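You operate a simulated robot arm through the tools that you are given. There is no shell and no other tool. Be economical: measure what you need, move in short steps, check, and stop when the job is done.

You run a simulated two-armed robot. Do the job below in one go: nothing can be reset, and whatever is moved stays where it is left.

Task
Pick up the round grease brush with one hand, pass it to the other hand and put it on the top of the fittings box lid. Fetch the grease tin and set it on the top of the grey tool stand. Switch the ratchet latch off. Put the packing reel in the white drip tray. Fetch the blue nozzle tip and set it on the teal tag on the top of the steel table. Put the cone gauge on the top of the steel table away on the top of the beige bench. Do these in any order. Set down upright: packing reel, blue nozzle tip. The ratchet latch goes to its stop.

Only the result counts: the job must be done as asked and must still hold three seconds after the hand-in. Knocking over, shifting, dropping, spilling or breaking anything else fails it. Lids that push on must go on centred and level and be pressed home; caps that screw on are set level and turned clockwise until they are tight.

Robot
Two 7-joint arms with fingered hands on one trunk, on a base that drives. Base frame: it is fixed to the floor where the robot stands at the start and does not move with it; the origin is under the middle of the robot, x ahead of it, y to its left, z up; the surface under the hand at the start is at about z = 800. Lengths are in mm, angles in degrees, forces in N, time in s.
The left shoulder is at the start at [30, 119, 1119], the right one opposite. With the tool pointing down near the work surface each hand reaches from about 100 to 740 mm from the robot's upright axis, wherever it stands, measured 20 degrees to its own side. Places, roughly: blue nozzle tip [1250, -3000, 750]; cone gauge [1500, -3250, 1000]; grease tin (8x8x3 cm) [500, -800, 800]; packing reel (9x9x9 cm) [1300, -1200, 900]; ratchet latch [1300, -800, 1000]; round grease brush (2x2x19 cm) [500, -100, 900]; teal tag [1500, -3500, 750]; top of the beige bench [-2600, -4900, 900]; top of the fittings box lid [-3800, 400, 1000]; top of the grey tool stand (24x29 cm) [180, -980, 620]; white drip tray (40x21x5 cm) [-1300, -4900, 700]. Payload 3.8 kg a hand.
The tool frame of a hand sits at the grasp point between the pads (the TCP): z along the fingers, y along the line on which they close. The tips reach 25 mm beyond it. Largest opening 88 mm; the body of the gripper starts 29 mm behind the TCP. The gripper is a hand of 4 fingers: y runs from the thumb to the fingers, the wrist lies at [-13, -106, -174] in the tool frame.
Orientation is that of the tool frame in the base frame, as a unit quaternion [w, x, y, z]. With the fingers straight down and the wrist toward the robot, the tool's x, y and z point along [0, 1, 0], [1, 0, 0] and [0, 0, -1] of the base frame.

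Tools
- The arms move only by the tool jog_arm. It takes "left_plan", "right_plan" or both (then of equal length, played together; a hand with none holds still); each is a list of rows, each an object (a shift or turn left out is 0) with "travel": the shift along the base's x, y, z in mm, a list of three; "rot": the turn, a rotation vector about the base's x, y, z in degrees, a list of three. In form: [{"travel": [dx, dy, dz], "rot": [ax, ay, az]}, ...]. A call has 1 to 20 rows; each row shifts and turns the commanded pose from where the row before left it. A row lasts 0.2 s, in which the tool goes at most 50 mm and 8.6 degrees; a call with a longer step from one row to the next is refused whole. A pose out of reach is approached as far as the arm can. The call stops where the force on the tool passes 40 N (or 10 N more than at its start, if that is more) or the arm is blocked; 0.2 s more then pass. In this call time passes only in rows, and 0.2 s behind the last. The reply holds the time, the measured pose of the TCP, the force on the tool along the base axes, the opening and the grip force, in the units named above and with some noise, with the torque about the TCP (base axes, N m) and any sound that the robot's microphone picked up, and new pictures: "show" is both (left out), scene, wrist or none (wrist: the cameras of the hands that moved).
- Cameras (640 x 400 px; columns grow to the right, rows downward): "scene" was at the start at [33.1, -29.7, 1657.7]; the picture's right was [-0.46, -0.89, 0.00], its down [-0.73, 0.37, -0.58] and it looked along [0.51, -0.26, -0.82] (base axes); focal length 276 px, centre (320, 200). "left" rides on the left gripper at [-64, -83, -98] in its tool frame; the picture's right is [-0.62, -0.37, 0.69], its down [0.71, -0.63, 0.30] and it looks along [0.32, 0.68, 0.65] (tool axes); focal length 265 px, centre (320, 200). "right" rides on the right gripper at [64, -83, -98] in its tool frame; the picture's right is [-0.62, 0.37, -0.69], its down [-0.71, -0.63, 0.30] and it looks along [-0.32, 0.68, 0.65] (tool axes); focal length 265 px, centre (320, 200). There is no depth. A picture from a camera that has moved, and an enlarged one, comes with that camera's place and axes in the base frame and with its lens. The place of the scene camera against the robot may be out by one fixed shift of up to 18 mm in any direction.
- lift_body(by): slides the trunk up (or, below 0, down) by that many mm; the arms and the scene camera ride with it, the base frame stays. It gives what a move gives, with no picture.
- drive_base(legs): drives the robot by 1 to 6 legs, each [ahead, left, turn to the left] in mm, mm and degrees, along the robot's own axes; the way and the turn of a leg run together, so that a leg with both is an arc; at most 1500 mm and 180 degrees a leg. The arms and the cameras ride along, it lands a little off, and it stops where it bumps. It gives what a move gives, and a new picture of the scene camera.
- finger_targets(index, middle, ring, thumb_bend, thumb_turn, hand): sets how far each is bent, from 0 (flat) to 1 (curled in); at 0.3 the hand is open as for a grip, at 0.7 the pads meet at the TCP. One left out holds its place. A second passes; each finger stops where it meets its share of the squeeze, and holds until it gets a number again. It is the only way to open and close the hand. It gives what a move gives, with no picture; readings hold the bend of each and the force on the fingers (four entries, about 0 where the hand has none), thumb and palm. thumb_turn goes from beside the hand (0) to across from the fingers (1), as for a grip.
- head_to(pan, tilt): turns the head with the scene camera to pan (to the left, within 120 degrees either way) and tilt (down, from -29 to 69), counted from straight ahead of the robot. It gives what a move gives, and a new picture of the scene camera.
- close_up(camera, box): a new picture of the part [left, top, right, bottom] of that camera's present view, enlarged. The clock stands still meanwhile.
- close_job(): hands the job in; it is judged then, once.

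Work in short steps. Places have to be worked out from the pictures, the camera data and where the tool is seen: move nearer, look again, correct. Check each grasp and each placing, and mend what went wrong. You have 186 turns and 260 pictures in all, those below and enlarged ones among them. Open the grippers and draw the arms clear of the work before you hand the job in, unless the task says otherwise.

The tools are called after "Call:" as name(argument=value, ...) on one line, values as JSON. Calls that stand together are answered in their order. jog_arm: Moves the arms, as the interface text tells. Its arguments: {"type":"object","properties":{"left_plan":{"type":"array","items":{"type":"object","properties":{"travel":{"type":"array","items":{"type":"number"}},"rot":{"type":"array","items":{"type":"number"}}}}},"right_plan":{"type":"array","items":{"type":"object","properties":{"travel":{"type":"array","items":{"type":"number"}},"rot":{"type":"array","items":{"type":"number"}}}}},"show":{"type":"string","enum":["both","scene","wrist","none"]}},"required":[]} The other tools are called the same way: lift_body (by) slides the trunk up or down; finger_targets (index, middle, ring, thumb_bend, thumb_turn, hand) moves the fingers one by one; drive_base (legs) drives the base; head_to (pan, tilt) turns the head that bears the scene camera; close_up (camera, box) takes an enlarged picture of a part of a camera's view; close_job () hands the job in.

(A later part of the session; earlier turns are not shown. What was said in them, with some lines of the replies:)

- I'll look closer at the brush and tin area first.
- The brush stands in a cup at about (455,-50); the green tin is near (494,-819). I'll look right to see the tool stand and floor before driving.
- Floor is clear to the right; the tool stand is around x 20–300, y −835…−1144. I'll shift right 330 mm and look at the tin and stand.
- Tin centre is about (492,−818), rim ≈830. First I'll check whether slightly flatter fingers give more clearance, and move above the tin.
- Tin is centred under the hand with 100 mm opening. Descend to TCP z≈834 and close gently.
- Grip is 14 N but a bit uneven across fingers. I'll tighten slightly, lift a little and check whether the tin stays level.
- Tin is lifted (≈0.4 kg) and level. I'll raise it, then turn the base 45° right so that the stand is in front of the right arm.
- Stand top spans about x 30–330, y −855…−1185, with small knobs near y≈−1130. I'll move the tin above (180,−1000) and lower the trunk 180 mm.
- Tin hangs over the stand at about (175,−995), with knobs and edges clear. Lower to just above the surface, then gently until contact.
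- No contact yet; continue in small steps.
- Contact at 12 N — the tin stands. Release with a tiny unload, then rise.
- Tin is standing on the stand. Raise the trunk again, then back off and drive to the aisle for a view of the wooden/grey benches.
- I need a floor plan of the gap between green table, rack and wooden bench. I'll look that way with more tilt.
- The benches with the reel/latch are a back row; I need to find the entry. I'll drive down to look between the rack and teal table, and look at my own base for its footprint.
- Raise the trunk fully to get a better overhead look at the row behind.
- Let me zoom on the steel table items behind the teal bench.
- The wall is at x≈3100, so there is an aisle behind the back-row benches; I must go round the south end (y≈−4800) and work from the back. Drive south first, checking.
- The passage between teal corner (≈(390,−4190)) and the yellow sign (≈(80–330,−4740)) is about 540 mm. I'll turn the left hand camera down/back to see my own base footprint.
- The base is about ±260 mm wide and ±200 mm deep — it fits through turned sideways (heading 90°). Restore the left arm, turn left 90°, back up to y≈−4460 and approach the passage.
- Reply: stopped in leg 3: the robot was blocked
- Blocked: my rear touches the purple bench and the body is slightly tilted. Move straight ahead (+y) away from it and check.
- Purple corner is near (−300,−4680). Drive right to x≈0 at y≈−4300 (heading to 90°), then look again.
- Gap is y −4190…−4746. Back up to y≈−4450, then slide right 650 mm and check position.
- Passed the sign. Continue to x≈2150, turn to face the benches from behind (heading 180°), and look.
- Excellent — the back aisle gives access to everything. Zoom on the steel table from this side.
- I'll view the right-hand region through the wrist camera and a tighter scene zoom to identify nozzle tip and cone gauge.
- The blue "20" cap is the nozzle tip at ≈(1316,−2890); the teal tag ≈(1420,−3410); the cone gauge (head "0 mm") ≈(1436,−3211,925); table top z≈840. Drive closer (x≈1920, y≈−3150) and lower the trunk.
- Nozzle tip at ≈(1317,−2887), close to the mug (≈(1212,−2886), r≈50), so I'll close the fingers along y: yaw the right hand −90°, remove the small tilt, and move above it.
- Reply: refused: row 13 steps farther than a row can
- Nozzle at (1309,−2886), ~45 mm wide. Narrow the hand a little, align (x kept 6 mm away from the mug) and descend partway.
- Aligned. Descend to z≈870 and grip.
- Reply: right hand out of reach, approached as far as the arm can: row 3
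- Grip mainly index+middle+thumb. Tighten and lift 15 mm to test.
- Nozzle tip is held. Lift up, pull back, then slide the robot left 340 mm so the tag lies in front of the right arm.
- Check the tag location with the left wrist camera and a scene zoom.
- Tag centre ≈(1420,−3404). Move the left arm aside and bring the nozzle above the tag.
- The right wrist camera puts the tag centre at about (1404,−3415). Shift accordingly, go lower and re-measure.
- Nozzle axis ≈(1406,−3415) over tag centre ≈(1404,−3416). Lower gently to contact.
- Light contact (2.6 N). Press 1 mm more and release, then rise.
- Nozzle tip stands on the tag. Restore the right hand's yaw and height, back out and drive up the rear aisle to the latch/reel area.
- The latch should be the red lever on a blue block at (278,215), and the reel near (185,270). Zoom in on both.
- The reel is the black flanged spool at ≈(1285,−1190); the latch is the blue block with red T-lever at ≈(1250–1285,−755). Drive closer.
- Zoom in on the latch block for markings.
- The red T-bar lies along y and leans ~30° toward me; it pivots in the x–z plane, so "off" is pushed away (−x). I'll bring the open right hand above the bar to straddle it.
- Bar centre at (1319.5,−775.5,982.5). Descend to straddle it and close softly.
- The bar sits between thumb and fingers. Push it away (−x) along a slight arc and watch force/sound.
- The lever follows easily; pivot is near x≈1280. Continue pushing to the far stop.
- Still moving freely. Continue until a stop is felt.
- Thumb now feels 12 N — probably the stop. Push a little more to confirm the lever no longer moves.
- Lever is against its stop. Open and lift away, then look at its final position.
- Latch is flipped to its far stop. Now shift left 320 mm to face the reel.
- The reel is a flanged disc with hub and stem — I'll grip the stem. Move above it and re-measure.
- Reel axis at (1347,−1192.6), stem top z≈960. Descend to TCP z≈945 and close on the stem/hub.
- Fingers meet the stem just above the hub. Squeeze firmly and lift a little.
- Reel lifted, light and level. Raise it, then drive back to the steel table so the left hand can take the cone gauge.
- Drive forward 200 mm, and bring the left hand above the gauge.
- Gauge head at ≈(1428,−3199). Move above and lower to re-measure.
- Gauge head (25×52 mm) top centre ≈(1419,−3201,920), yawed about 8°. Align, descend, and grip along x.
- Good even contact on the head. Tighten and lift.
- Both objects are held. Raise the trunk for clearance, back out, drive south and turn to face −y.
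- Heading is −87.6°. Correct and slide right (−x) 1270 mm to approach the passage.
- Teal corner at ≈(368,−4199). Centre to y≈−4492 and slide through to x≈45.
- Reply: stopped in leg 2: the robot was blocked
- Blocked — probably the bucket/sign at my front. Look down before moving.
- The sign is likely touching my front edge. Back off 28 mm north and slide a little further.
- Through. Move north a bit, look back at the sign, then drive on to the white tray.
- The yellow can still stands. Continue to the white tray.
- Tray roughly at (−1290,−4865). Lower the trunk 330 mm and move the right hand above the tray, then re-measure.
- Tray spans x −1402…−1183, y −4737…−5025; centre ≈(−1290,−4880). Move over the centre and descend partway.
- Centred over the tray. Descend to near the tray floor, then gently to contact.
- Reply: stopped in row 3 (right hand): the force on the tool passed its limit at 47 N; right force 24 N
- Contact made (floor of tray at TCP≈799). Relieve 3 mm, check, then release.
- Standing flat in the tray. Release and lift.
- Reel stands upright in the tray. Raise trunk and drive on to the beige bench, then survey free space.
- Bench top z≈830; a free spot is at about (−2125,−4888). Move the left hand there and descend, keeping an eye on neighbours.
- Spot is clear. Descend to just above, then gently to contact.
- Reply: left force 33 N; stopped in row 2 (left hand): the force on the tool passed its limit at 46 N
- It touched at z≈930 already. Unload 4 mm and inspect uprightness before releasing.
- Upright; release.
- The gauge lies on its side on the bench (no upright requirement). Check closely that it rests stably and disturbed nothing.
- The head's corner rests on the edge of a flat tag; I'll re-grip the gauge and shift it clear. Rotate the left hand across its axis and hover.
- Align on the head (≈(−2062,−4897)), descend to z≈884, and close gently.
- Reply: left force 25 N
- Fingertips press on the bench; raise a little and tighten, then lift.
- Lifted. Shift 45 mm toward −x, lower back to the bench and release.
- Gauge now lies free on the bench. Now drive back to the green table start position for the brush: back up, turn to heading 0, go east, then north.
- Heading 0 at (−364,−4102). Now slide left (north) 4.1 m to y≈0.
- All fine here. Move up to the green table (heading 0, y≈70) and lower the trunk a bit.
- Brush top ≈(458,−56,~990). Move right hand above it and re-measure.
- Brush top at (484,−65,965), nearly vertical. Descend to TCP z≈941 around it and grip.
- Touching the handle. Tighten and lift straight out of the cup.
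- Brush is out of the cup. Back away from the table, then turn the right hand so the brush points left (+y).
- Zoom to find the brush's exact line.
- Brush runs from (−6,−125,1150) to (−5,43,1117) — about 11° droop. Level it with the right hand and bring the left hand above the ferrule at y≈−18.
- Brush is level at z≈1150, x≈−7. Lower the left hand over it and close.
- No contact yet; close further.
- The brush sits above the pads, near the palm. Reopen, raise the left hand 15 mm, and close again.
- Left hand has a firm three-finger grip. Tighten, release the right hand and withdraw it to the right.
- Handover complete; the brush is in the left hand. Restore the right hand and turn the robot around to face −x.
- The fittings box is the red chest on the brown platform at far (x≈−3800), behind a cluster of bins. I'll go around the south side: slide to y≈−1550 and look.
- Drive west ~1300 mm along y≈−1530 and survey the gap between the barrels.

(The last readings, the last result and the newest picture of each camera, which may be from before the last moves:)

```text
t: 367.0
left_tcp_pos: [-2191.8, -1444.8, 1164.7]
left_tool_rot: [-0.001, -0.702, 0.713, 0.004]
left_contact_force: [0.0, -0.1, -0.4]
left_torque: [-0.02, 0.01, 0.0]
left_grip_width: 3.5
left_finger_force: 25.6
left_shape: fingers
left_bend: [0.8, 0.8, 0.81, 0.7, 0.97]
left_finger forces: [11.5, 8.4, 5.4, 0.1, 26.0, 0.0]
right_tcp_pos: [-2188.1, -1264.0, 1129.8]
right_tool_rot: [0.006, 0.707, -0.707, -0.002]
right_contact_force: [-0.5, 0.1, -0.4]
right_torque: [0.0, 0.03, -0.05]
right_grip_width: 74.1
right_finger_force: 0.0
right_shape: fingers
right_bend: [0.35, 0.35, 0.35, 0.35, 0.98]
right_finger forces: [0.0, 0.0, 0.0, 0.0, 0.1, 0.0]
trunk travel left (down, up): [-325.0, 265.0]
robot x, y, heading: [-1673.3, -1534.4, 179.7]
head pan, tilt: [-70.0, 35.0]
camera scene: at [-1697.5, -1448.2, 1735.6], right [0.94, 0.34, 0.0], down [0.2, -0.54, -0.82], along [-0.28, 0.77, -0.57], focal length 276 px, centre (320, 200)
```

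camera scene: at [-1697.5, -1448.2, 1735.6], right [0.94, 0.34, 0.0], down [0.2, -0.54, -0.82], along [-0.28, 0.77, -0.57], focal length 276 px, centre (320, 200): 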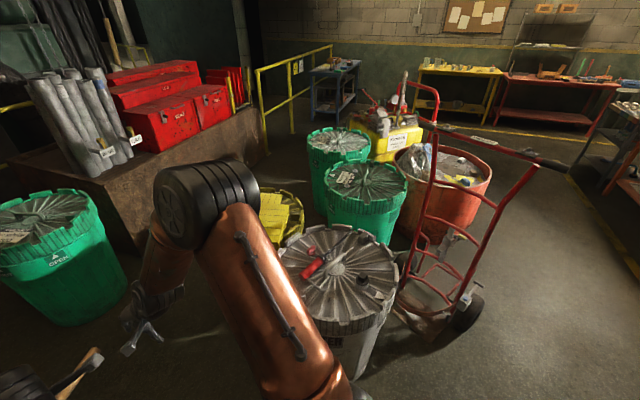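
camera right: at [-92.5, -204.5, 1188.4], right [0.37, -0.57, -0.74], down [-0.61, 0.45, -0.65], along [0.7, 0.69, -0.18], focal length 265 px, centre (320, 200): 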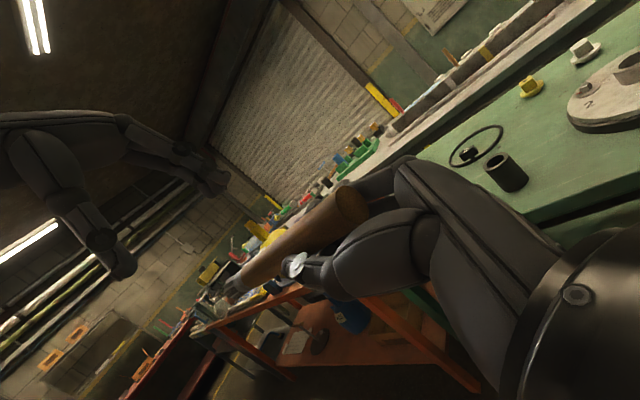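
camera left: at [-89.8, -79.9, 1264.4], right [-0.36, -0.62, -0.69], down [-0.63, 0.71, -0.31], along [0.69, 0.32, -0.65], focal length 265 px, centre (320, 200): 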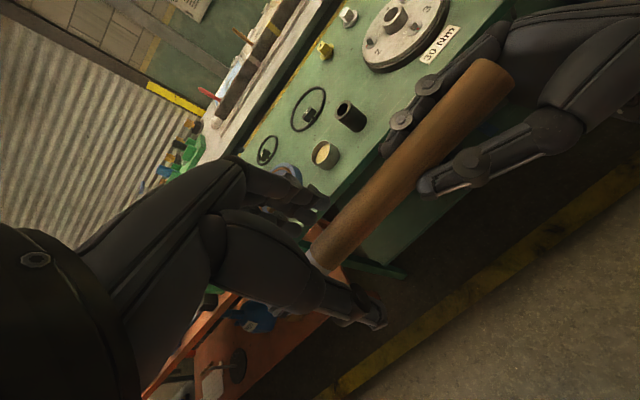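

There's ample room between the left green barrel (≈(−3790,−890)) and the yellow drum (≈(−2480,−180)). Target is the front-left red box. Drive west to x≈−3050, then north.

Call:
drive_base(legs=[[1375, 0, 0]])

Call:
head_to(pan=-60, tilt=35)

```text
t: 373.9
left_tcp_pos: [-3580.7, -1421.9, 1163.9]
left_tool_rot: [0.0, -0.696, 0.718, 0.005]
left_contact_force: [0.0, -0.8, 0.2]
left_torque: [-0.01, 0.01, 0.0]
left_grip_width: 3.3
left_finger_force: 25.7
left_shape: fingers
left_bend: [0.8, 0.8, 0.81, 0.7, 0.97]
left_finger forces: [11.5, 8.3, 5.4, 0.0, 25.9, 0.1]
right_tcp_pos: [-3573.7, -1242.1, 1129.6]
right_tool_rot: [-0.006, -0.702, 0.712, 0.002]
right_contact_force: [-0.5, 1.0, 0.5]
right_torque: [0.02, -0.04, 0.0]
right_grip_width: 74.1
right_finger_force: 0.0
right_shape: fingers
right_bend: [0.35, 0.35, 0.35, 0.35, 0.98]
right_finger forces: [0.0, 0.1, 0.0, 0.0, 0.0, 0.0]
trunk travel left (down, up): [-325.0, 265.0]
robot x, y, heading: [-3067.1, -1518.4, 178.8]
head pan, tilt: [-70.0, 35.0]
camera scene: at [-3086.2, -1434.5, 1735.6], right [0.95, 0.33, 0.0], down [0.19, -0.54, -0.82], along [-0.27, 0.77, -0.57], focal length 276 px, centre (320, 200)
```

scene: 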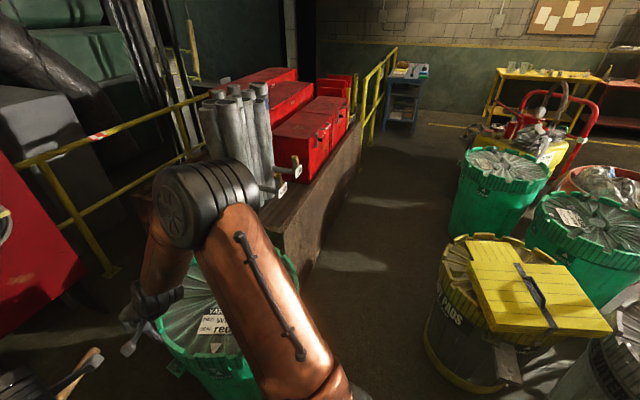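

```text
t: 374.6
left_tcp_pos: [-3581.4, -1422.6, 1165.2]
left_tool_rot: [-0.001, -0.696, 0.718, 0.005]
left_contact_force: [-0.3, -0.6, -0.3]
left_torque: [-0.04, -0.01, 0.01]
left_grip_width: 3.2
left_finger_force: 25.4
left_shape: fingers
left_bend: [0.8, 0.8, 0.81, 0.7, 0.97]
left_finger forces: [11.5, 8.4, 5.4, 0.0, 25.9, 0.0]
right_tcp_pos: [-3574.0, -1242.8, 1130.1]
right_tool_rot: [-0.006, -0.702, 0.712, 0.002]
right_contact_force: [0.2, -0.3, 0.0]
right_torque: [0.02, -0.04, 0.01]
right_grip_width: 74.2
right_finger_force: 0.1
right_shape: fingers
right_bend: [0.35, 0.35, 0.35, 0.35, 0.98]
right_finger forces: [0.1, 0.0, 0.0, 0.0, 0.0, 0.0]
trunk travel left (down, up): [-325.0, 265.0]
robot x, y, heading: [-3062.7, -1520.6, 179.2]
head pan, tilt: [-60.0, 35.0]
camera scene: at [-3100.0, -1440.7, 1735.6], right [0.88, 0.48, 0.0], down [0.28, -0.5, -0.82], along [-0.4, 0.72, -0.57], focal length 276 px, centre (320, 200)
```

scene: 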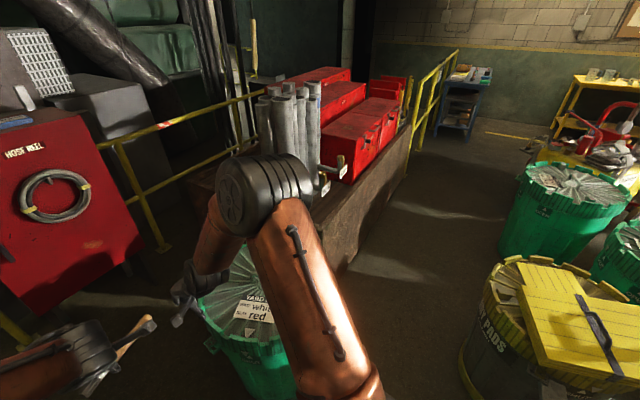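

Corridor x≈−3490…−2780 is wide enough. Centre at x≈−3110 and move right (north) to y≈220.

Call:
drive_base(legs=[[40, 0, 0.8], [0, -900, 0]])

Call:
drive_base(legs=[[0, -820, 0]])

Call:
head_to(pan=0, tilt=45)

```text
t: 379.8
left_tcp_pos: [-3621.6, -532.3, 1165.6]
left_tool_rot: [-0.002, -0.702, 0.712, 0.004]
left_contact_force: [0.2, 0.1, -0.3]
left_torque: [-0.02, 0.02, 0.0]
left_grip_width: 3.1
left_finger_force: 25.2
left_shape: fingers
left_bend: [0.8, 0.8, 0.81, 0.7, 0.97]
left_finger forces: [11.5, 8.6, 5.5, 0.0, 26.0, 0.1]
right_tcp_pos: [-3617.0, -352.0, 1130.3]
right_tool_rot: [0.007, 0.708, -0.706, -0.001]
right_contact_force: [-0.5, 0.0, 0.0]
right_torque: [-0.01, -0.02, -0.02]
right_grip_width: 74.1
right_finger_force: 0.0
right_shape: fingers
right_bend: [0.35, 0.35, 0.35, 0.35, 0.98]
right_finger forces: [0.0, 0.1, 0.0, 0.1, 0.0, 0.0]
trunk travel left (down, up): [-325.0, 265.0]
robot x, y, heading: [-3101.9, -621.0, -179.9]
head pan, tilt: [-60.0, 35.0]
camera scene: at [-3139.9, -541.4, 1735.6], right [0.87, 0.5, 0.0], down [0.29, -0.5, -0.82], along [-0.41, 0.71, -0.57], focal length 276 px, centre (320, 200)
```

scene: 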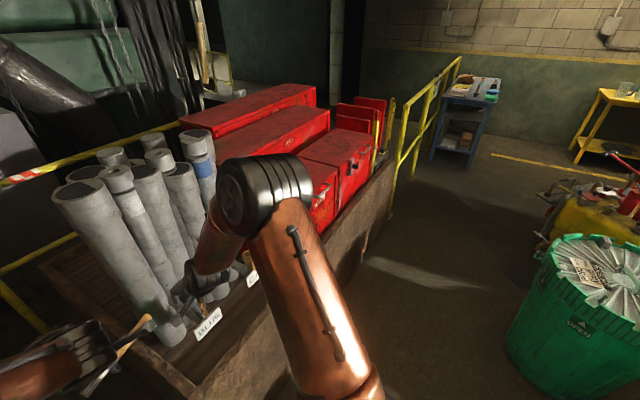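

```text
t: 384.2
left_tcp_pos: [-3611.6, 300.3, 1165.2]
left_tool_rot: [-0.002, -0.696, 0.718, 0.004]
left_contact_force: [-0.1, -0.2, -0.2]
left_torque: [-0.03, -0.02, -0.04]
left_grip_width: 2.9
left_finger_force: 25.6
left_shape: fingers
left_bend: [0.8, 0.8, 0.81, 0.7, 0.97]
left_finger forces: [11.4, 8.4, 5.4, 0.0, 25.9, 0.0]
right_tcp_pos: [-3603.9, 480.3, 1129.1]
right_tool_rot: [-0.007, -0.702, 0.712, 0.002]
right_contact_force: [-0.2, 1.0, -0.4]
right_torque: [-0.02, -0.01, 0.0]
right_grip_width: 74.4
right_finger_force: 0.1
right_shape: fingers
right_bend: [0.35, 0.35, 0.35, 0.35, 0.98]
right_finger forces: [0.0, 0.0, 0.0, 0.0, 0.0, 0.0]
trunk travel left (down, up): [-325.0, 265.0]
robot x, y, heading: [-3098.3, 197.7, 178.9]
head pan, tilt: [-60.0, 35.0]
camera scene: at [-3131.0, 282.1, 1735.6], right [0.88, 0.48, 0.0], down [0.28, -0.5, -0.82], along [-0.4, 0.72, -0.57], focal length 276 px, centre (320, 200)
```

scene: 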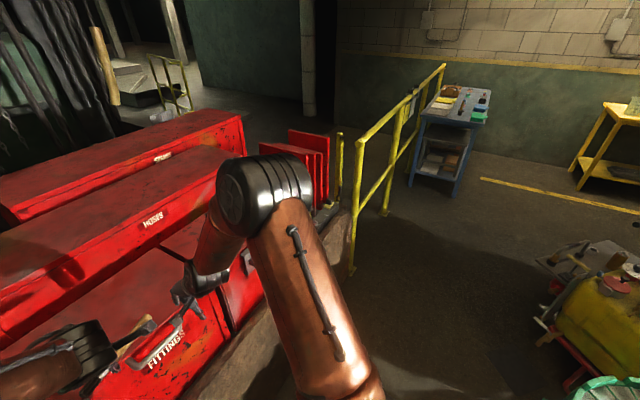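

```text
t: 385.5
left_tcp_pos: [-3611.6, 300.1, 1165.6]
left_tool_rot: [0.0, -0.696, 0.718, 0.004]
left_contact_force: [-0.8, 0.1, -0.6]
left_torque: [-0.05, 0.0, 0.0]
left_grip_width: 2.8
left_finger_force: 25.8
left_shape: fingers
left_bend: [0.8, 0.8, 0.81, 0.7, 0.97]
left_finger forces: [11.4, 8.5, 5.4, 0.0, 25.9, 0.0]
right_tcp_pos: [-3603.1, 480.1, 1129.6]
right_tool_rot: [-0.007, -0.702, 0.712, 0.002]
right_contact_force: [-0.8, 0.4, 0.2]
right_torque: [-0.02, -0.02, 0.0]
right_grip_width: 74.1
right_finger_force: 0.1
right_shape: fingers
right_bend: [0.35, 0.35, 0.35, 0.35, 0.98]
right_finger forces: [0.0, 0.1, 0.0, 0.0, 0.1, 0.1]
trunk travel left (down, up): [-325.0, 265.0]
robot x, y, heading: [-3098.6, 202.8, 179.1]
head pan, tilt: [0.0, 45.0]
camera scene: at [-3169.7, 206.2, 1720.8], right [0.02, 1.0, 0.0], down [0.71, -0.01, -0.71], along [-0.71, 0.01, -0.71], focal length 276 px, centre (320, 200)
```

scene: 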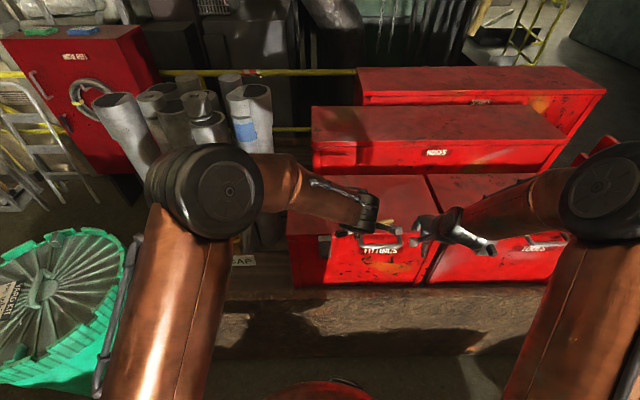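

The FITTINGS lid spans roughly x −3720…−4025, y 110…600 at z≈1000. Drive forward 235 mm and view with the wrist camera.

Call:
drive_base(legs=[[235, 0, 1]])

Call:
close_up(camera="left", box=[0, 0, 640, 400])

Call:
close_up(camera="right", box=[0, 0, 640, 400])

```text
t: 387.3
left_tcp_pos: [-3855.1, 290.1, 1165.1]
left_tool_rot: [0.0, -0.704, 0.71, 0.004]
left_contact_force: [-0.3, 0.7, 0.0]
left_torque: [-0.03, -0.01, 0.02]
left_grip_width: 2.9
left_finger_force: 25.5
left_shape: fingers
left_bend: [0.8, 0.8, 0.81, 0.7, 0.97]
left_finger forces: [11.4, 8.5, 5.2, 0.1, 25.8, 0.0]
right_tcp_pos: [-3849.9, 470.8, 1130.8]
right_tool_rot: [0.007, 0.71, -0.705, -0.002]
right_contact_force: [-0.1, 0.1, 0.4]
right_torque: [0.01, -0.02, -0.02]
right_grip_width: 74.1
right_finger_force: 0.0
right_shape: fingers
right_bend: [0.35, 0.35, 0.35, 0.35, 0.98]
right_finger forces: [0.0, 0.0, 0.1, 0.0, 0.0, 0.0]
trunk travel left (down, up): [-325.0, 265.0]
robot x, y, heading: [-3334.9, 203.5, -180.0]
head pan, tilt: [0.0, 45.0]
camera scene: at [-3410.3, 206.6, 1720.8], right [0.0, 1.0, 0.0], down [0.71, 0.0, -0.71], along [-0.71, 0.0, -0.71], focal length 276 px, centre (320, 200)
```

scene: 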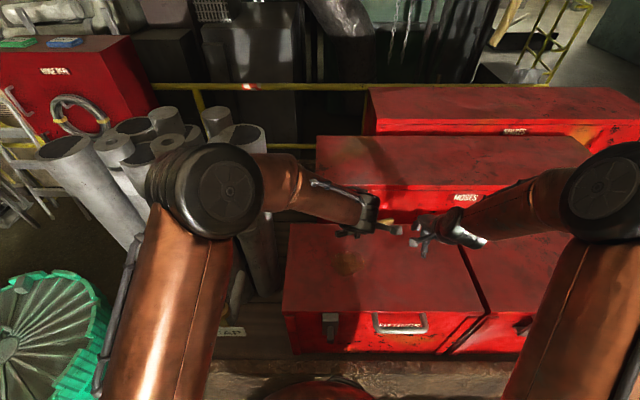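

```text
1.00 times, centred on (320, 200) of left (not enlarged: the box is as wide or as high as the picture)
camera zoom: at [-3770.2, 353.3, 1264.1], right [0.37, 0.62, -0.69], down [0.62, -0.72, -0.31], along [-0.69, -0.31, -0.65], focal length 265 px, centre (320, 200)
```

zoom: 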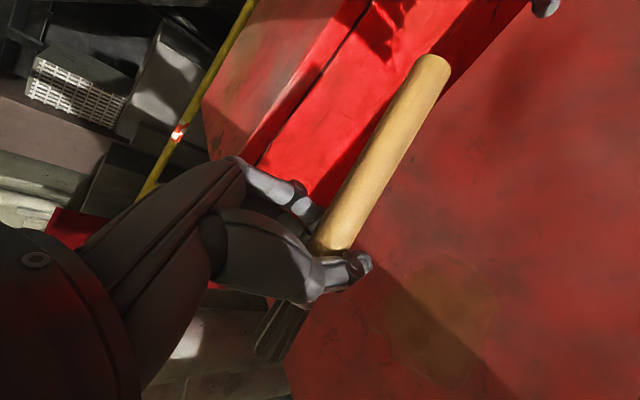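

```text
1.00 times, centred on (320, 200) of right (not enlarged: the box is as wide or as high as the picture)
camera zoom: at [-3764.9, 407.2, 1227.5], right [-0.36, 0.62, 0.69], down [0.62, 0.72, -0.32], along [-0.69, 0.32, -0.65], focal length 265 px, centre (320, 200)
```

zoom: 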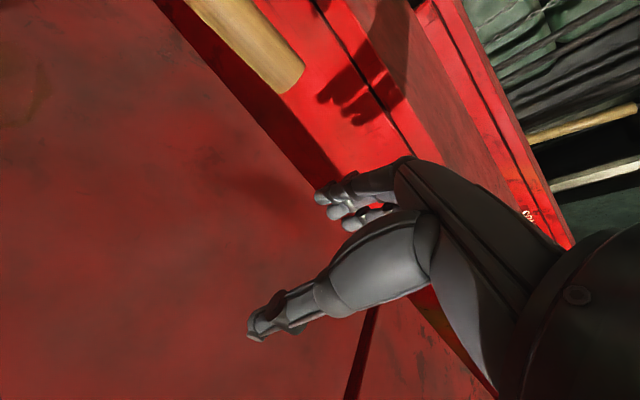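

Brush is over the lid (lid x −3720…−4003, y 114…600). Lower toward the lid, then gently to contact.

Call:
jog_arm(left_plan=[{"travel": [5, 15, -40]}, {"travel": [5, 15, -40]}, {"travel": [0, 0, -30]}], show="both")

Call:
jog_arm(left_plan=[{"travel": [0, 0, -5]}, {"travel": [0, 0, -4]}, {"travel": [0, 0, -4]}, {"travel": [0, 0, -4]}], show="none")

```text
t: 388.1
left_tcp_pos: [-3848.1, 325.7, 1070.3]
left_tool_rot: [-0.004, -0.704, 0.71, 0.014]
left_contact_force: [1.2, -1.4, 5.8]
left_torque: [0.01, -0.08, -0.03]
left_grip_width: 0.0
left_finger_force: 28.1
left_shape: fingers
left_bend: [0.8, 0.81, 0.81, 0.74, 0.96]
left_finger forces: [10.3, 9.8, 5.1, 0.1, 29.9, 0.0]
right_tcp_pos: [-3849.7, 470.4, 1129.5]
right_tool_rot: [0.007, 0.71, -0.705, -0.003]
right_contact_force: [-0.2, 0.4, -0.1]
right_torque: [0.02, 0.05, -0.01]
right_grip_width: 74.3
right_finger_force: 0.0
right_shape: fingers
right_bend: [0.35, 0.35, 0.35, 0.35, 0.98]
right_finger forces: [0.1, 0.0, 0.0, 0.0, 0.0, 0.0]
trunk travel left (down, up): [-325.0, 265.0]
robot x, y, heading: [-3333.8, 201.9, -179.8]
head pan, tilt: [0.0, 45.0]
stopped in row 3 (left hand): the force on the tool passed its limit at 62 N (the readings are from after the stop); the commanded pose is now the measured one
camera scene: at [-3408.3, 205.8, 1720.7], right [0.0, 1.0, 0.0], down [0.71, 0.0, -0.71], along [-0.71, 0.0, -0.71], focal length 276 px, centre (320, 200)
camera left: at [-3762.2, 387.3, 1168.6], right [0.36, 0.63, -0.69], down [0.62, -0.72, -0.33], along [-0.7, -0.31, -0.64], focal length 265 px, centre (320, 200)
```

scene: 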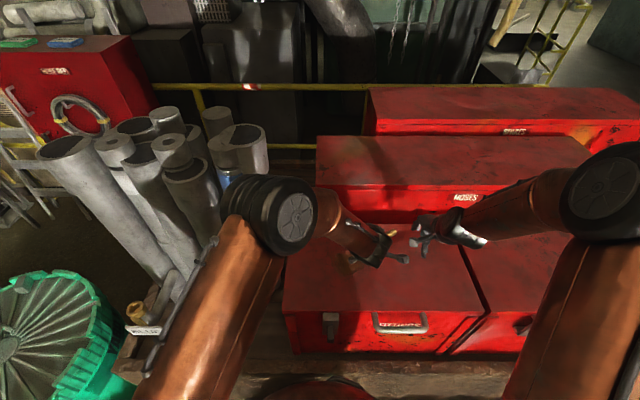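
left: 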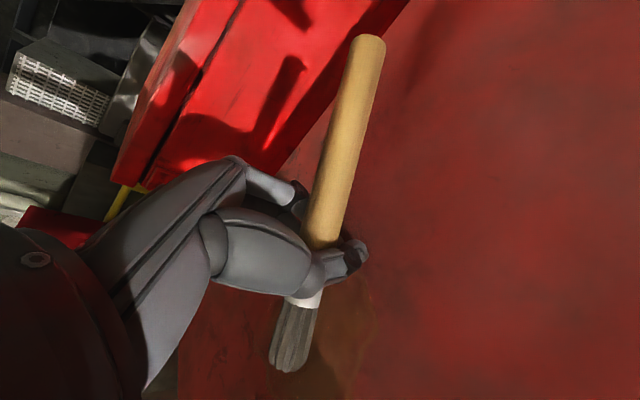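

```text
t: 388.7
left_tcp_pos: [-3851.9, 328.4, 1070.5]
left_tool_rot: [-0.006, -0.704, 0.71, 0.022]
left_contact_force: [6.1, -2.6, 23.1]
left_torque: [0.08, -0.33, -0.07]
left_grip_width: 0.2
left_finger_force: 37.5
left_shape: fingers
left_bend: [0.8, 0.81, 0.81, 0.76, 0.96]
left_finger forces: [11.2, 8.7, 5.9, 0.0, 48.3, 0.1]
right_tcp_pos: [-3849.9, 470.5, 1130.1]
right_tool_rot: [0.007, 0.709, -0.705, -0.003]
right_contact_force: [0.4, 0.2, 0.6]
right_torque: [-0.04, -0.01, 0.0]
right_grip_width: 74.2
right_finger_force: 0.1
right_shape: fingers
right_bend: [0.35, 0.35, 0.35, 0.35, 0.98]
right_finger forces: [0.0, 0.1, 0.0, 0.0, 0.0, 0.0]
trunk travel left (down, up): [-325.0, 265.0]
robot x, y, heading: [-3335.5, 200.7, -179.8]
head pan, tilt: [0.0, 45.0]
stopped in row 3 (left hand): the force on the tool passed its limit at 45 N (the readings are from after the stop); the commanded pose is now the measured one
```

The lid top is at about z≈1045 (fingertips touch). Relieve pressure, then open in two stages so the brush settles between the fingers.

Call:
jog_arm(left_plan=[{"travel": [2, 0, 4], "rot": [0, -1.5, 0]}], show="none")

Call:
finger_targets(hand="left", index=0.6, middle=0.6, ring=0.6, thumb_bend=0.6)

Call:
close_up(camera="left", box=[160, 0, 560, 400])

```text
t: 389.1
left_tcp_pos: [-3849.9, 327.7, 1069.1]
left_tool_rot: [0.005, -0.704, 0.71, 0.009]
left_contact_force: [-1.0, -0.3, 3.9]
left_torque: [0.0, -0.02, 0.01]
left_grip_width: 0.0
left_finger_force: 28.7
left_shape: fingers
left_bend: [0.8, 0.81, 0.81, 0.76, 0.96]
left_finger forces: [13.0, 9.0, 5.0, 0.1, 30.7, 0.1]
right_tcp_pos: [-3850.9, 471.1, 1130.1]
right_tool_rot: [0.006, 0.71, -0.704, -0.003]
right_contact_force: [-1.2, -0.2, -0.3]
right_torque: [0.01, 0.05, -0.02]
right_grip_width: 74.3
right_finger_force: 0.0
right_shape: fingers
right_bend: [0.35, 0.35, 0.35, 0.35, 0.98]
right_finger forces: [0.1, 0.1, 0.1, 0.0, 0.0, 0.0]
trunk travel left (down, up): [-325.0, 265.0]
robot x, y, heading: [-3337.8, 200.0, -179.8]
head pan, tilt: [0.0, 45.0]
```

```text
t: 390.1
left_tcp_pos: [-3848.8, 329.2, 1072.4]
left_tool_rot: [0.004, -0.704, 0.71, 0.011]
left_contact_force: [1.3, 5.4, 19.9]
left_torque: [0.16, -0.08, -0.03]
left_grip_width: 11.2
left_finger_force: 10.3
left_shape: fingers
left_bend: [0.63, 0.62, 0.6, 0.64, 1.0]
left_finger forces: [5.3, 4.1, 0.1, 0.0, 11.4, 0.1]
right_tcp_pos: [-3848.8, 470.2, 1130.9]
right_tool_rot: [0.007, 0.71, -0.705, -0.003]
right_contact_force: [-0.2, 0.3, 0.0]
right_torque: [0.0, -0.03, 0.01]
right_grip_width: 74.1
right_finger_force: 0.1
right_shape: fingers
right_bend: [0.35, 0.35, 0.35, 0.35, 0.98]
right_finger forces: [0.0, 0.0, 0.1, 0.0, 0.0, 0.0]
trunk travel left (down, up): [-325.0, 265.0]
robot x, y, heading: [-3337.2, 206.6, -180.0]
head pan, tilt: [0.0, 45.0]
```

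```text
1.00 times, centred on (360, 200) of left (not enlarged: the box is as wide or as high as the picture)
camera zoom: at [-3764.4, 390.1, 1172.0], right [0.37, 0.63, -0.68], down [0.62, -0.71, -0.33], along [-0.69, -0.3, -0.65], focal length 265 px, centre (280, 200)
```

zoom: 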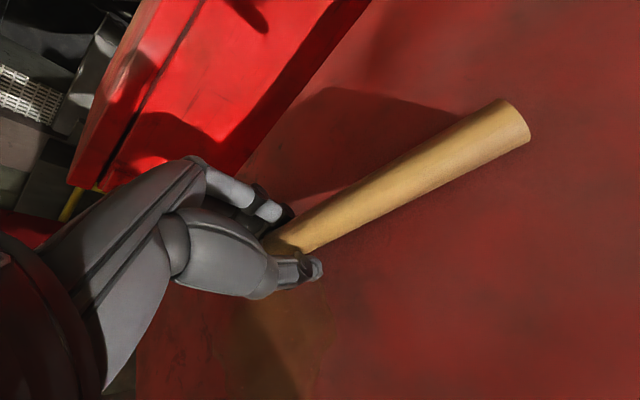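

Fingers still hold the brush lightly while its handle swings toward me. Raise 6 mm and open further.

Call:
jog_arm(left_plan=[{"travel": [0, 0, 6]}], show="none")

Call:
finger_targets(hand="left", index=0.52, middle=0.52, ring=0.52, thumb_bend=0.52)

Call:
close_up(camera="left", box=[160, 0, 560, 400])

```text
t: 390.5
left_tcp_pos: [-3850.3, 326.1, 1072.7]
left_tool_rot: [0.004, -0.704, 0.71, 0.007]
left_contact_force: [1.0, -0.9, -0.6]
left_torque: [0.01, 0.0, 0.0]
left_grip_width: 19.4
left_finger_force: 0.4
left_shape: fingers
left_bend: [0.6, 0.61, 0.6, 0.6, 1.0]
left_finger forces: [0.0, 0.7, 0.2, 0.0, 0.1, 0.0]
right_tcp_pos: [-3850.2, 470.1, 1130.0]
right_tool_rot: [0.007, 0.71, -0.705, -0.003]
right_contact_force: [0.1, 0.5, 0.9]
right_torque: [-0.01, -0.02, -0.03]
right_grip_width: 74.1
right_finger_force: 0.1
right_shape: fingers
right_bend: [0.35, 0.35, 0.35, 0.35, 0.98]
right_finger forces: [0.1, 0.0, 0.0, 0.0, 0.1, 0.0]
trunk travel left (down, up): [-325.0, 265.0]
robot x, y, heading: [-3334.7, 203.7, -179.8]
head pan, tilt: [0.0, 45.0]
```

```text
t: 391.5
left_tcp_pos: [-3851.3, 328.0, 1076.6]
left_tool_rot: [0.004, -0.704, 0.71, 0.009]
left_contact_force: [0.3, 0.7, 1.3]
left_torque: [0.01, 0.0, -0.02]
left_grip_width: 36.5
left_finger_force: 0.0
left_shape: fingers
left_bend: [0.52, 0.52, 0.52, 0.52, 1.0]
left_finger forces: [0.0, 0.0, 0.1, 0.1, 0.0, 0.0]
right_tcp_pos: [-3850.8, 471.0, 1128.4]
right_tool_rot: [0.007, 0.71, -0.704, -0.002]
right_contact_force: [1.2, 0.3, -0.3]
right_torque: [0.02, 0.0, 0.0]
right_grip_width: 74.3
right_finger_force: 0.1
right_shape: fingers
right_bend: [0.35, 0.35, 0.35, 0.35, 0.98]
right_finger forces: [0.0, 0.0, 0.0, 0.1, 0.1, 0.0]
trunk travel left (down, up): [-325.0, 265.0]
robot x, y, heading: [-3336.7, 206.2, -179.8]
head pan, tilt: [0.0, 45.0]
```

```text
1.00 times, centred on (360, 200) of left (not enlarged: the box is as wide or as high as the picture)
camera zoom: at [-3766.0, 389.1, 1176.1], right [0.37, 0.63, -0.68], down [0.62, -0.71, -0.32], along [-0.69, -0.31, -0.66], focal length 265 px, centre (280, 200)
```

zoom: 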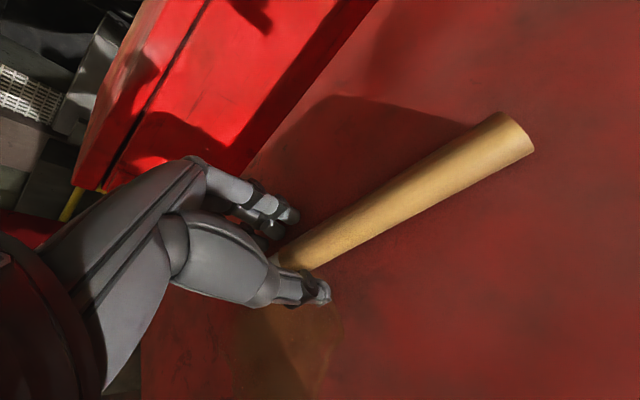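

Brush lies on the lid. Open fully and lift straight up.

Call:
finger_targets(hand="left", index=0.32, middle=0.32, ring=0.32, thumb_bend=0.32)

Call:
jog_arm(left_plan=[{"travel": [0, 0, 15]}, {"travel": [0, 0, 30]}, {"travel": [0, 0, 40]}, {"travel": [0, 0, 40]}, {"travel": [0, 0, 40]}], show="both")

```text
t: 392.5
left_tcp_pos: [-3849.8, 328.3, 1076.1]
left_tool_rot: [0.005, -0.704, 0.71, 0.009]
left_contact_force: [0.9, 0.0, 0.0]
left_torque: [-0.01, 0.01, 0.02]
left_grip_width: 79.6
left_finger_force: 0.0
left_shape: fingers
left_bend: [0.32, 0.32, 0.32, 0.32, 1.0]
left_finger forces: [0.1, 0.1, 0.0, 0.0, 0.0, 0.0]
right_tcp_pos: [-3850.2, 470.8, 1129.8]
right_tool_rot: [0.007, 0.71, -0.705, -0.002]
right_contact_force: [-1.1, -0.6, -0.1]
right_torque: [0.0, -0.03, -0.03]
right_grip_width: 73.9
right_finger_force: 0.0
right_shape: fingers
right_bend: [0.35, 0.35, 0.35, 0.35, 0.98]
right_finger forces: [0.1, 0.1, 0.0, 0.2, 0.1, 0.0]
trunk travel left (down, up): [-325.0, 265.0]
robot x, y, heading: [-3335.0, 203.5, -179.8]
head pan, tilt: [0.0, 45.0]
```

```text
t: 393.7
left_tcp_pos: [-3850.2, 326.2, 1244.7]
left_tool_rot: [0.005, -0.704, 0.71, 0.01]
left_contact_force: [0.8, -0.8, 0.5]
left_torque: [0.0, 0.01, 0.01]
left_grip_width: 79.7
left_finger_force: 0.0
left_shape: fingers
left_bend: [0.32, 0.32, 0.32, 0.32, 1.0]
left_finger forces: [0.0, 0.0, 0.0, 0.1, 0.0, 0.0]
right_tcp_pos: [-3849.3, 470.2, 1130.5]
right_tool_rot: [0.007, 0.711, -0.704, -0.002]
right_contact_force: [-0.6, 0.0, 0.3]
right_torque: [0.02, 0.0, 0.01]
right_grip_width: 74.0
right_finger_force: 0.0
right_shape: fingers
right_bend: [0.35, 0.35, 0.35, 0.35, 0.98]
right_finger forces: [0.0, 0.0, 0.1, 0.1, 0.0, 0.0]
trunk travel left (down, up): [-325.0, 265.0]
robot x, y, heading: [-3337.8, 201.7, -179.8]
head pan, tilt: [0.0, 45.0]
camera scene: at [-3408.9, 206.3, 1720.8], right [0.0, 1.0, 0.0], down [0.71, 0.0, -0.71], along [-0.71, 0.0, -0.71], focal length 276 px, centre (320, 200)
camera left: at [-3764.9, 387.4, 1344.5], right [0.37, 0.63, -0.68], down [0.62, -0.71, -0.32], along [-0.69, -0.3, -0.66], focal length 265 px, centre (320, 200)
```

scene: 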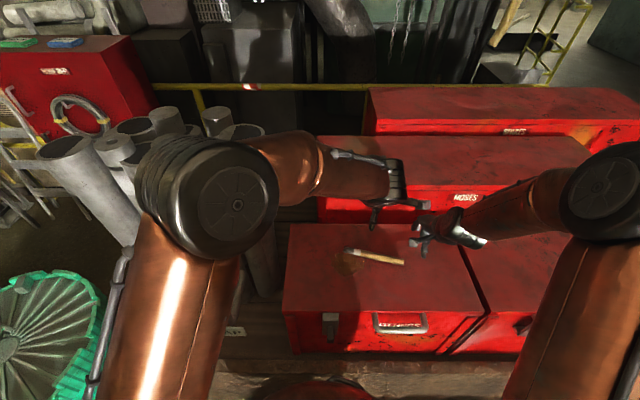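
left: 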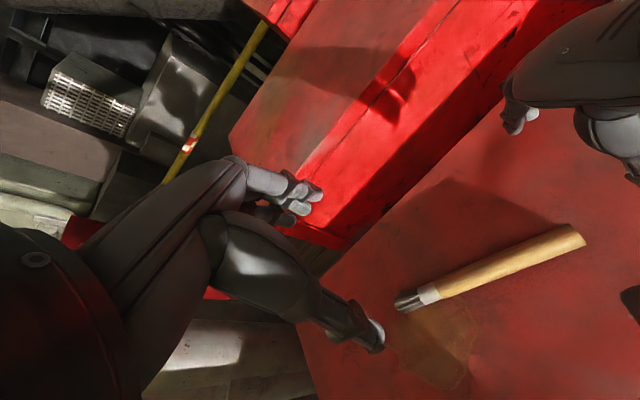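

The brush rests on the FITTINGS lid. Raise both hands and back away, then confirm.

Call:
jog_arm(right_plan=[{"travel": [20, 0, 40]}, {"travel": [20, 0, 40]}], left_plan=[{"travel": [20, 0, 20]}, {"travel": [20, 0, 20]}], show="none")

Call:
drive_base(legs=[[-220, 0, 0]])

Call:
close_up(camera="scene", box=[250, 130, 490, 280])

```text
t: 394.3
left_tcp_pos: [-3808.2, 326.1, 1284.1]
left_tool_rot: [0.005, -0.704, 0.71, 0.01]
left_contact_force: [0.0, -0.5, -0.4]
left_torque: [0.0, -0.02, 0.0]
left_grip_width: 79.8
left_finger_force: 0.0
left_shape: fingers
left_bend: [0.32, 0.32, 0.32, 0.32, 1.0]
left_finger forces: [0.0, 0.1, 0.0, 0.0, 0.0, 0.0]
right_tcp_pos: [-3807.7, 469.6, 1210.5]
right_tool_rot: [0.007, 0.71, -0.704, -0.002]
right_contact_force: [0.5, -0.1, -0.3]
right_torque: [0.03, 0.0, -0.03]
right_grip_width: 73.8
right_finger_force: 0.0
right_shape: fingers
right_bend: [0.35, 0.35, 0.35, 0.35, 0.98]
right_finger forces: [0.1, 0.1, 0.0, 0.0, 0.0, 0.1]
trunk travel left (down, up): [-325.0, 265.0]
robot x, y, heading: [-3333.7, 202.9, -179.9]
head pan, tilt: [0.0, 45.0]
```

```text
t: 396.0
left_tcp_pos: [-3589.7, 325.5, 1282.3]
left_tool_rot: [0.004, -0.706, 0.708, 0.009]
left_contact_force: [0.1, 0.5, -0.2]
left_torque: [0.0, 0.01, -0.03]
left_grip_width: 79.9
left_finger_force: 0.1
left_shape: fingers
left_bend: [0.32, 0.32, 0.32, 0.32, 1.0]
left_finger forces: [0.1, 0.0, 0.0, 0.0, 0.0, 0.0]
right_tcp_pos: [-3590.9, 469.3, 1209.3]
right_tool_rot: [0.007, 0.712, -0.703, -0.002]
right_contact_force: [0.2, -0.8, 0.3]
right_torque: [-0.02, 0.0, 0.03]
right_grip_width: 74.2
right_finger_force: 0.0
right_shape: fingers
right_bend: [0.35, 0.35, 0.35, 0.35, 0.98]
right_finger forces: [0.0, 0.0, 0.1, 0.0, 0.0, 0.0]
trunk travel left (down, up): [-325.0, 265.0]
robot x, y, heading: [-3114.6, 203.5, -179.4]
head pan, tilt: [0.0, 45.0]
camera scene: at [-3188.3, 207.7, 1720.8], right [-0.01, 1.0, 0.0], down [0.71, 0.01, -0.71], along [-0.71, -0.01, -0.71], focal length 276 px, centre (320, 200)
```

scene: 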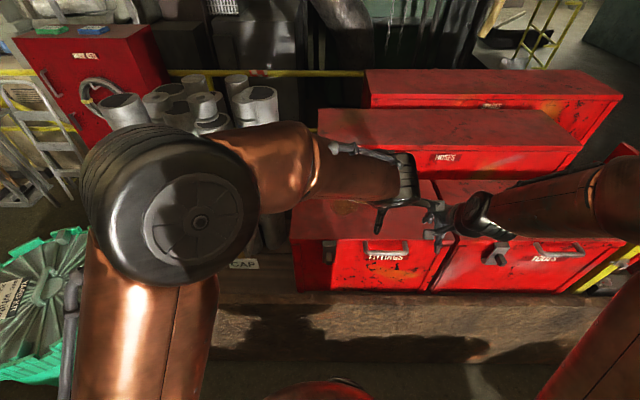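

```text
2.67 times, centred on (370, 205) of scene
camera zoom: at [-3188.3, 207.7, 1720.8], right [-0.01, 1.0, 0.0], down [0.71, 0.01, -0.71], along [-0.71, -0.01, -0.71], focal length 735 px, centre (187, 187)
```

zoom: 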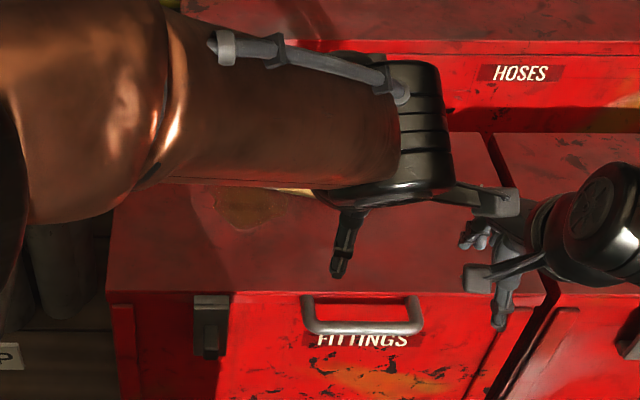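

All tasks are placed and both hands are open and clear; handing in.

Call:
close_job()

```text
The job is handed in.
```

I did all six tasks and handed the job in; a few points below I could not fully confirm.

- **Grease brush:** picked up with the right hand, passed to the left, and lying on the fittings box lid.
- **Grease tin:** standing on the grey tool stand.
- **Ratchet latch:** the red T-lever is pushed away from the rear aisle until it stopped moving under about 15 N. It carried no markings, so I took "off" to be the opposite side from where it started.
- **Packing reel:** upright in the white drip tray.
- **Blue nozzle tip:** upright on the teal tag.
- **Cone gauge:** on the beige bench, lying on its side. It tipped over when I first released it, so I picked it up and laid it clear of the tag next to it.

My base was stopped twice while driving. The first was most likely against the purple bench. The second was probably against a yellow container on the floor, which I had first taken for a sign. In later pictures the container was still upright and I saw nothing moved, but I could not rule out a small shift.
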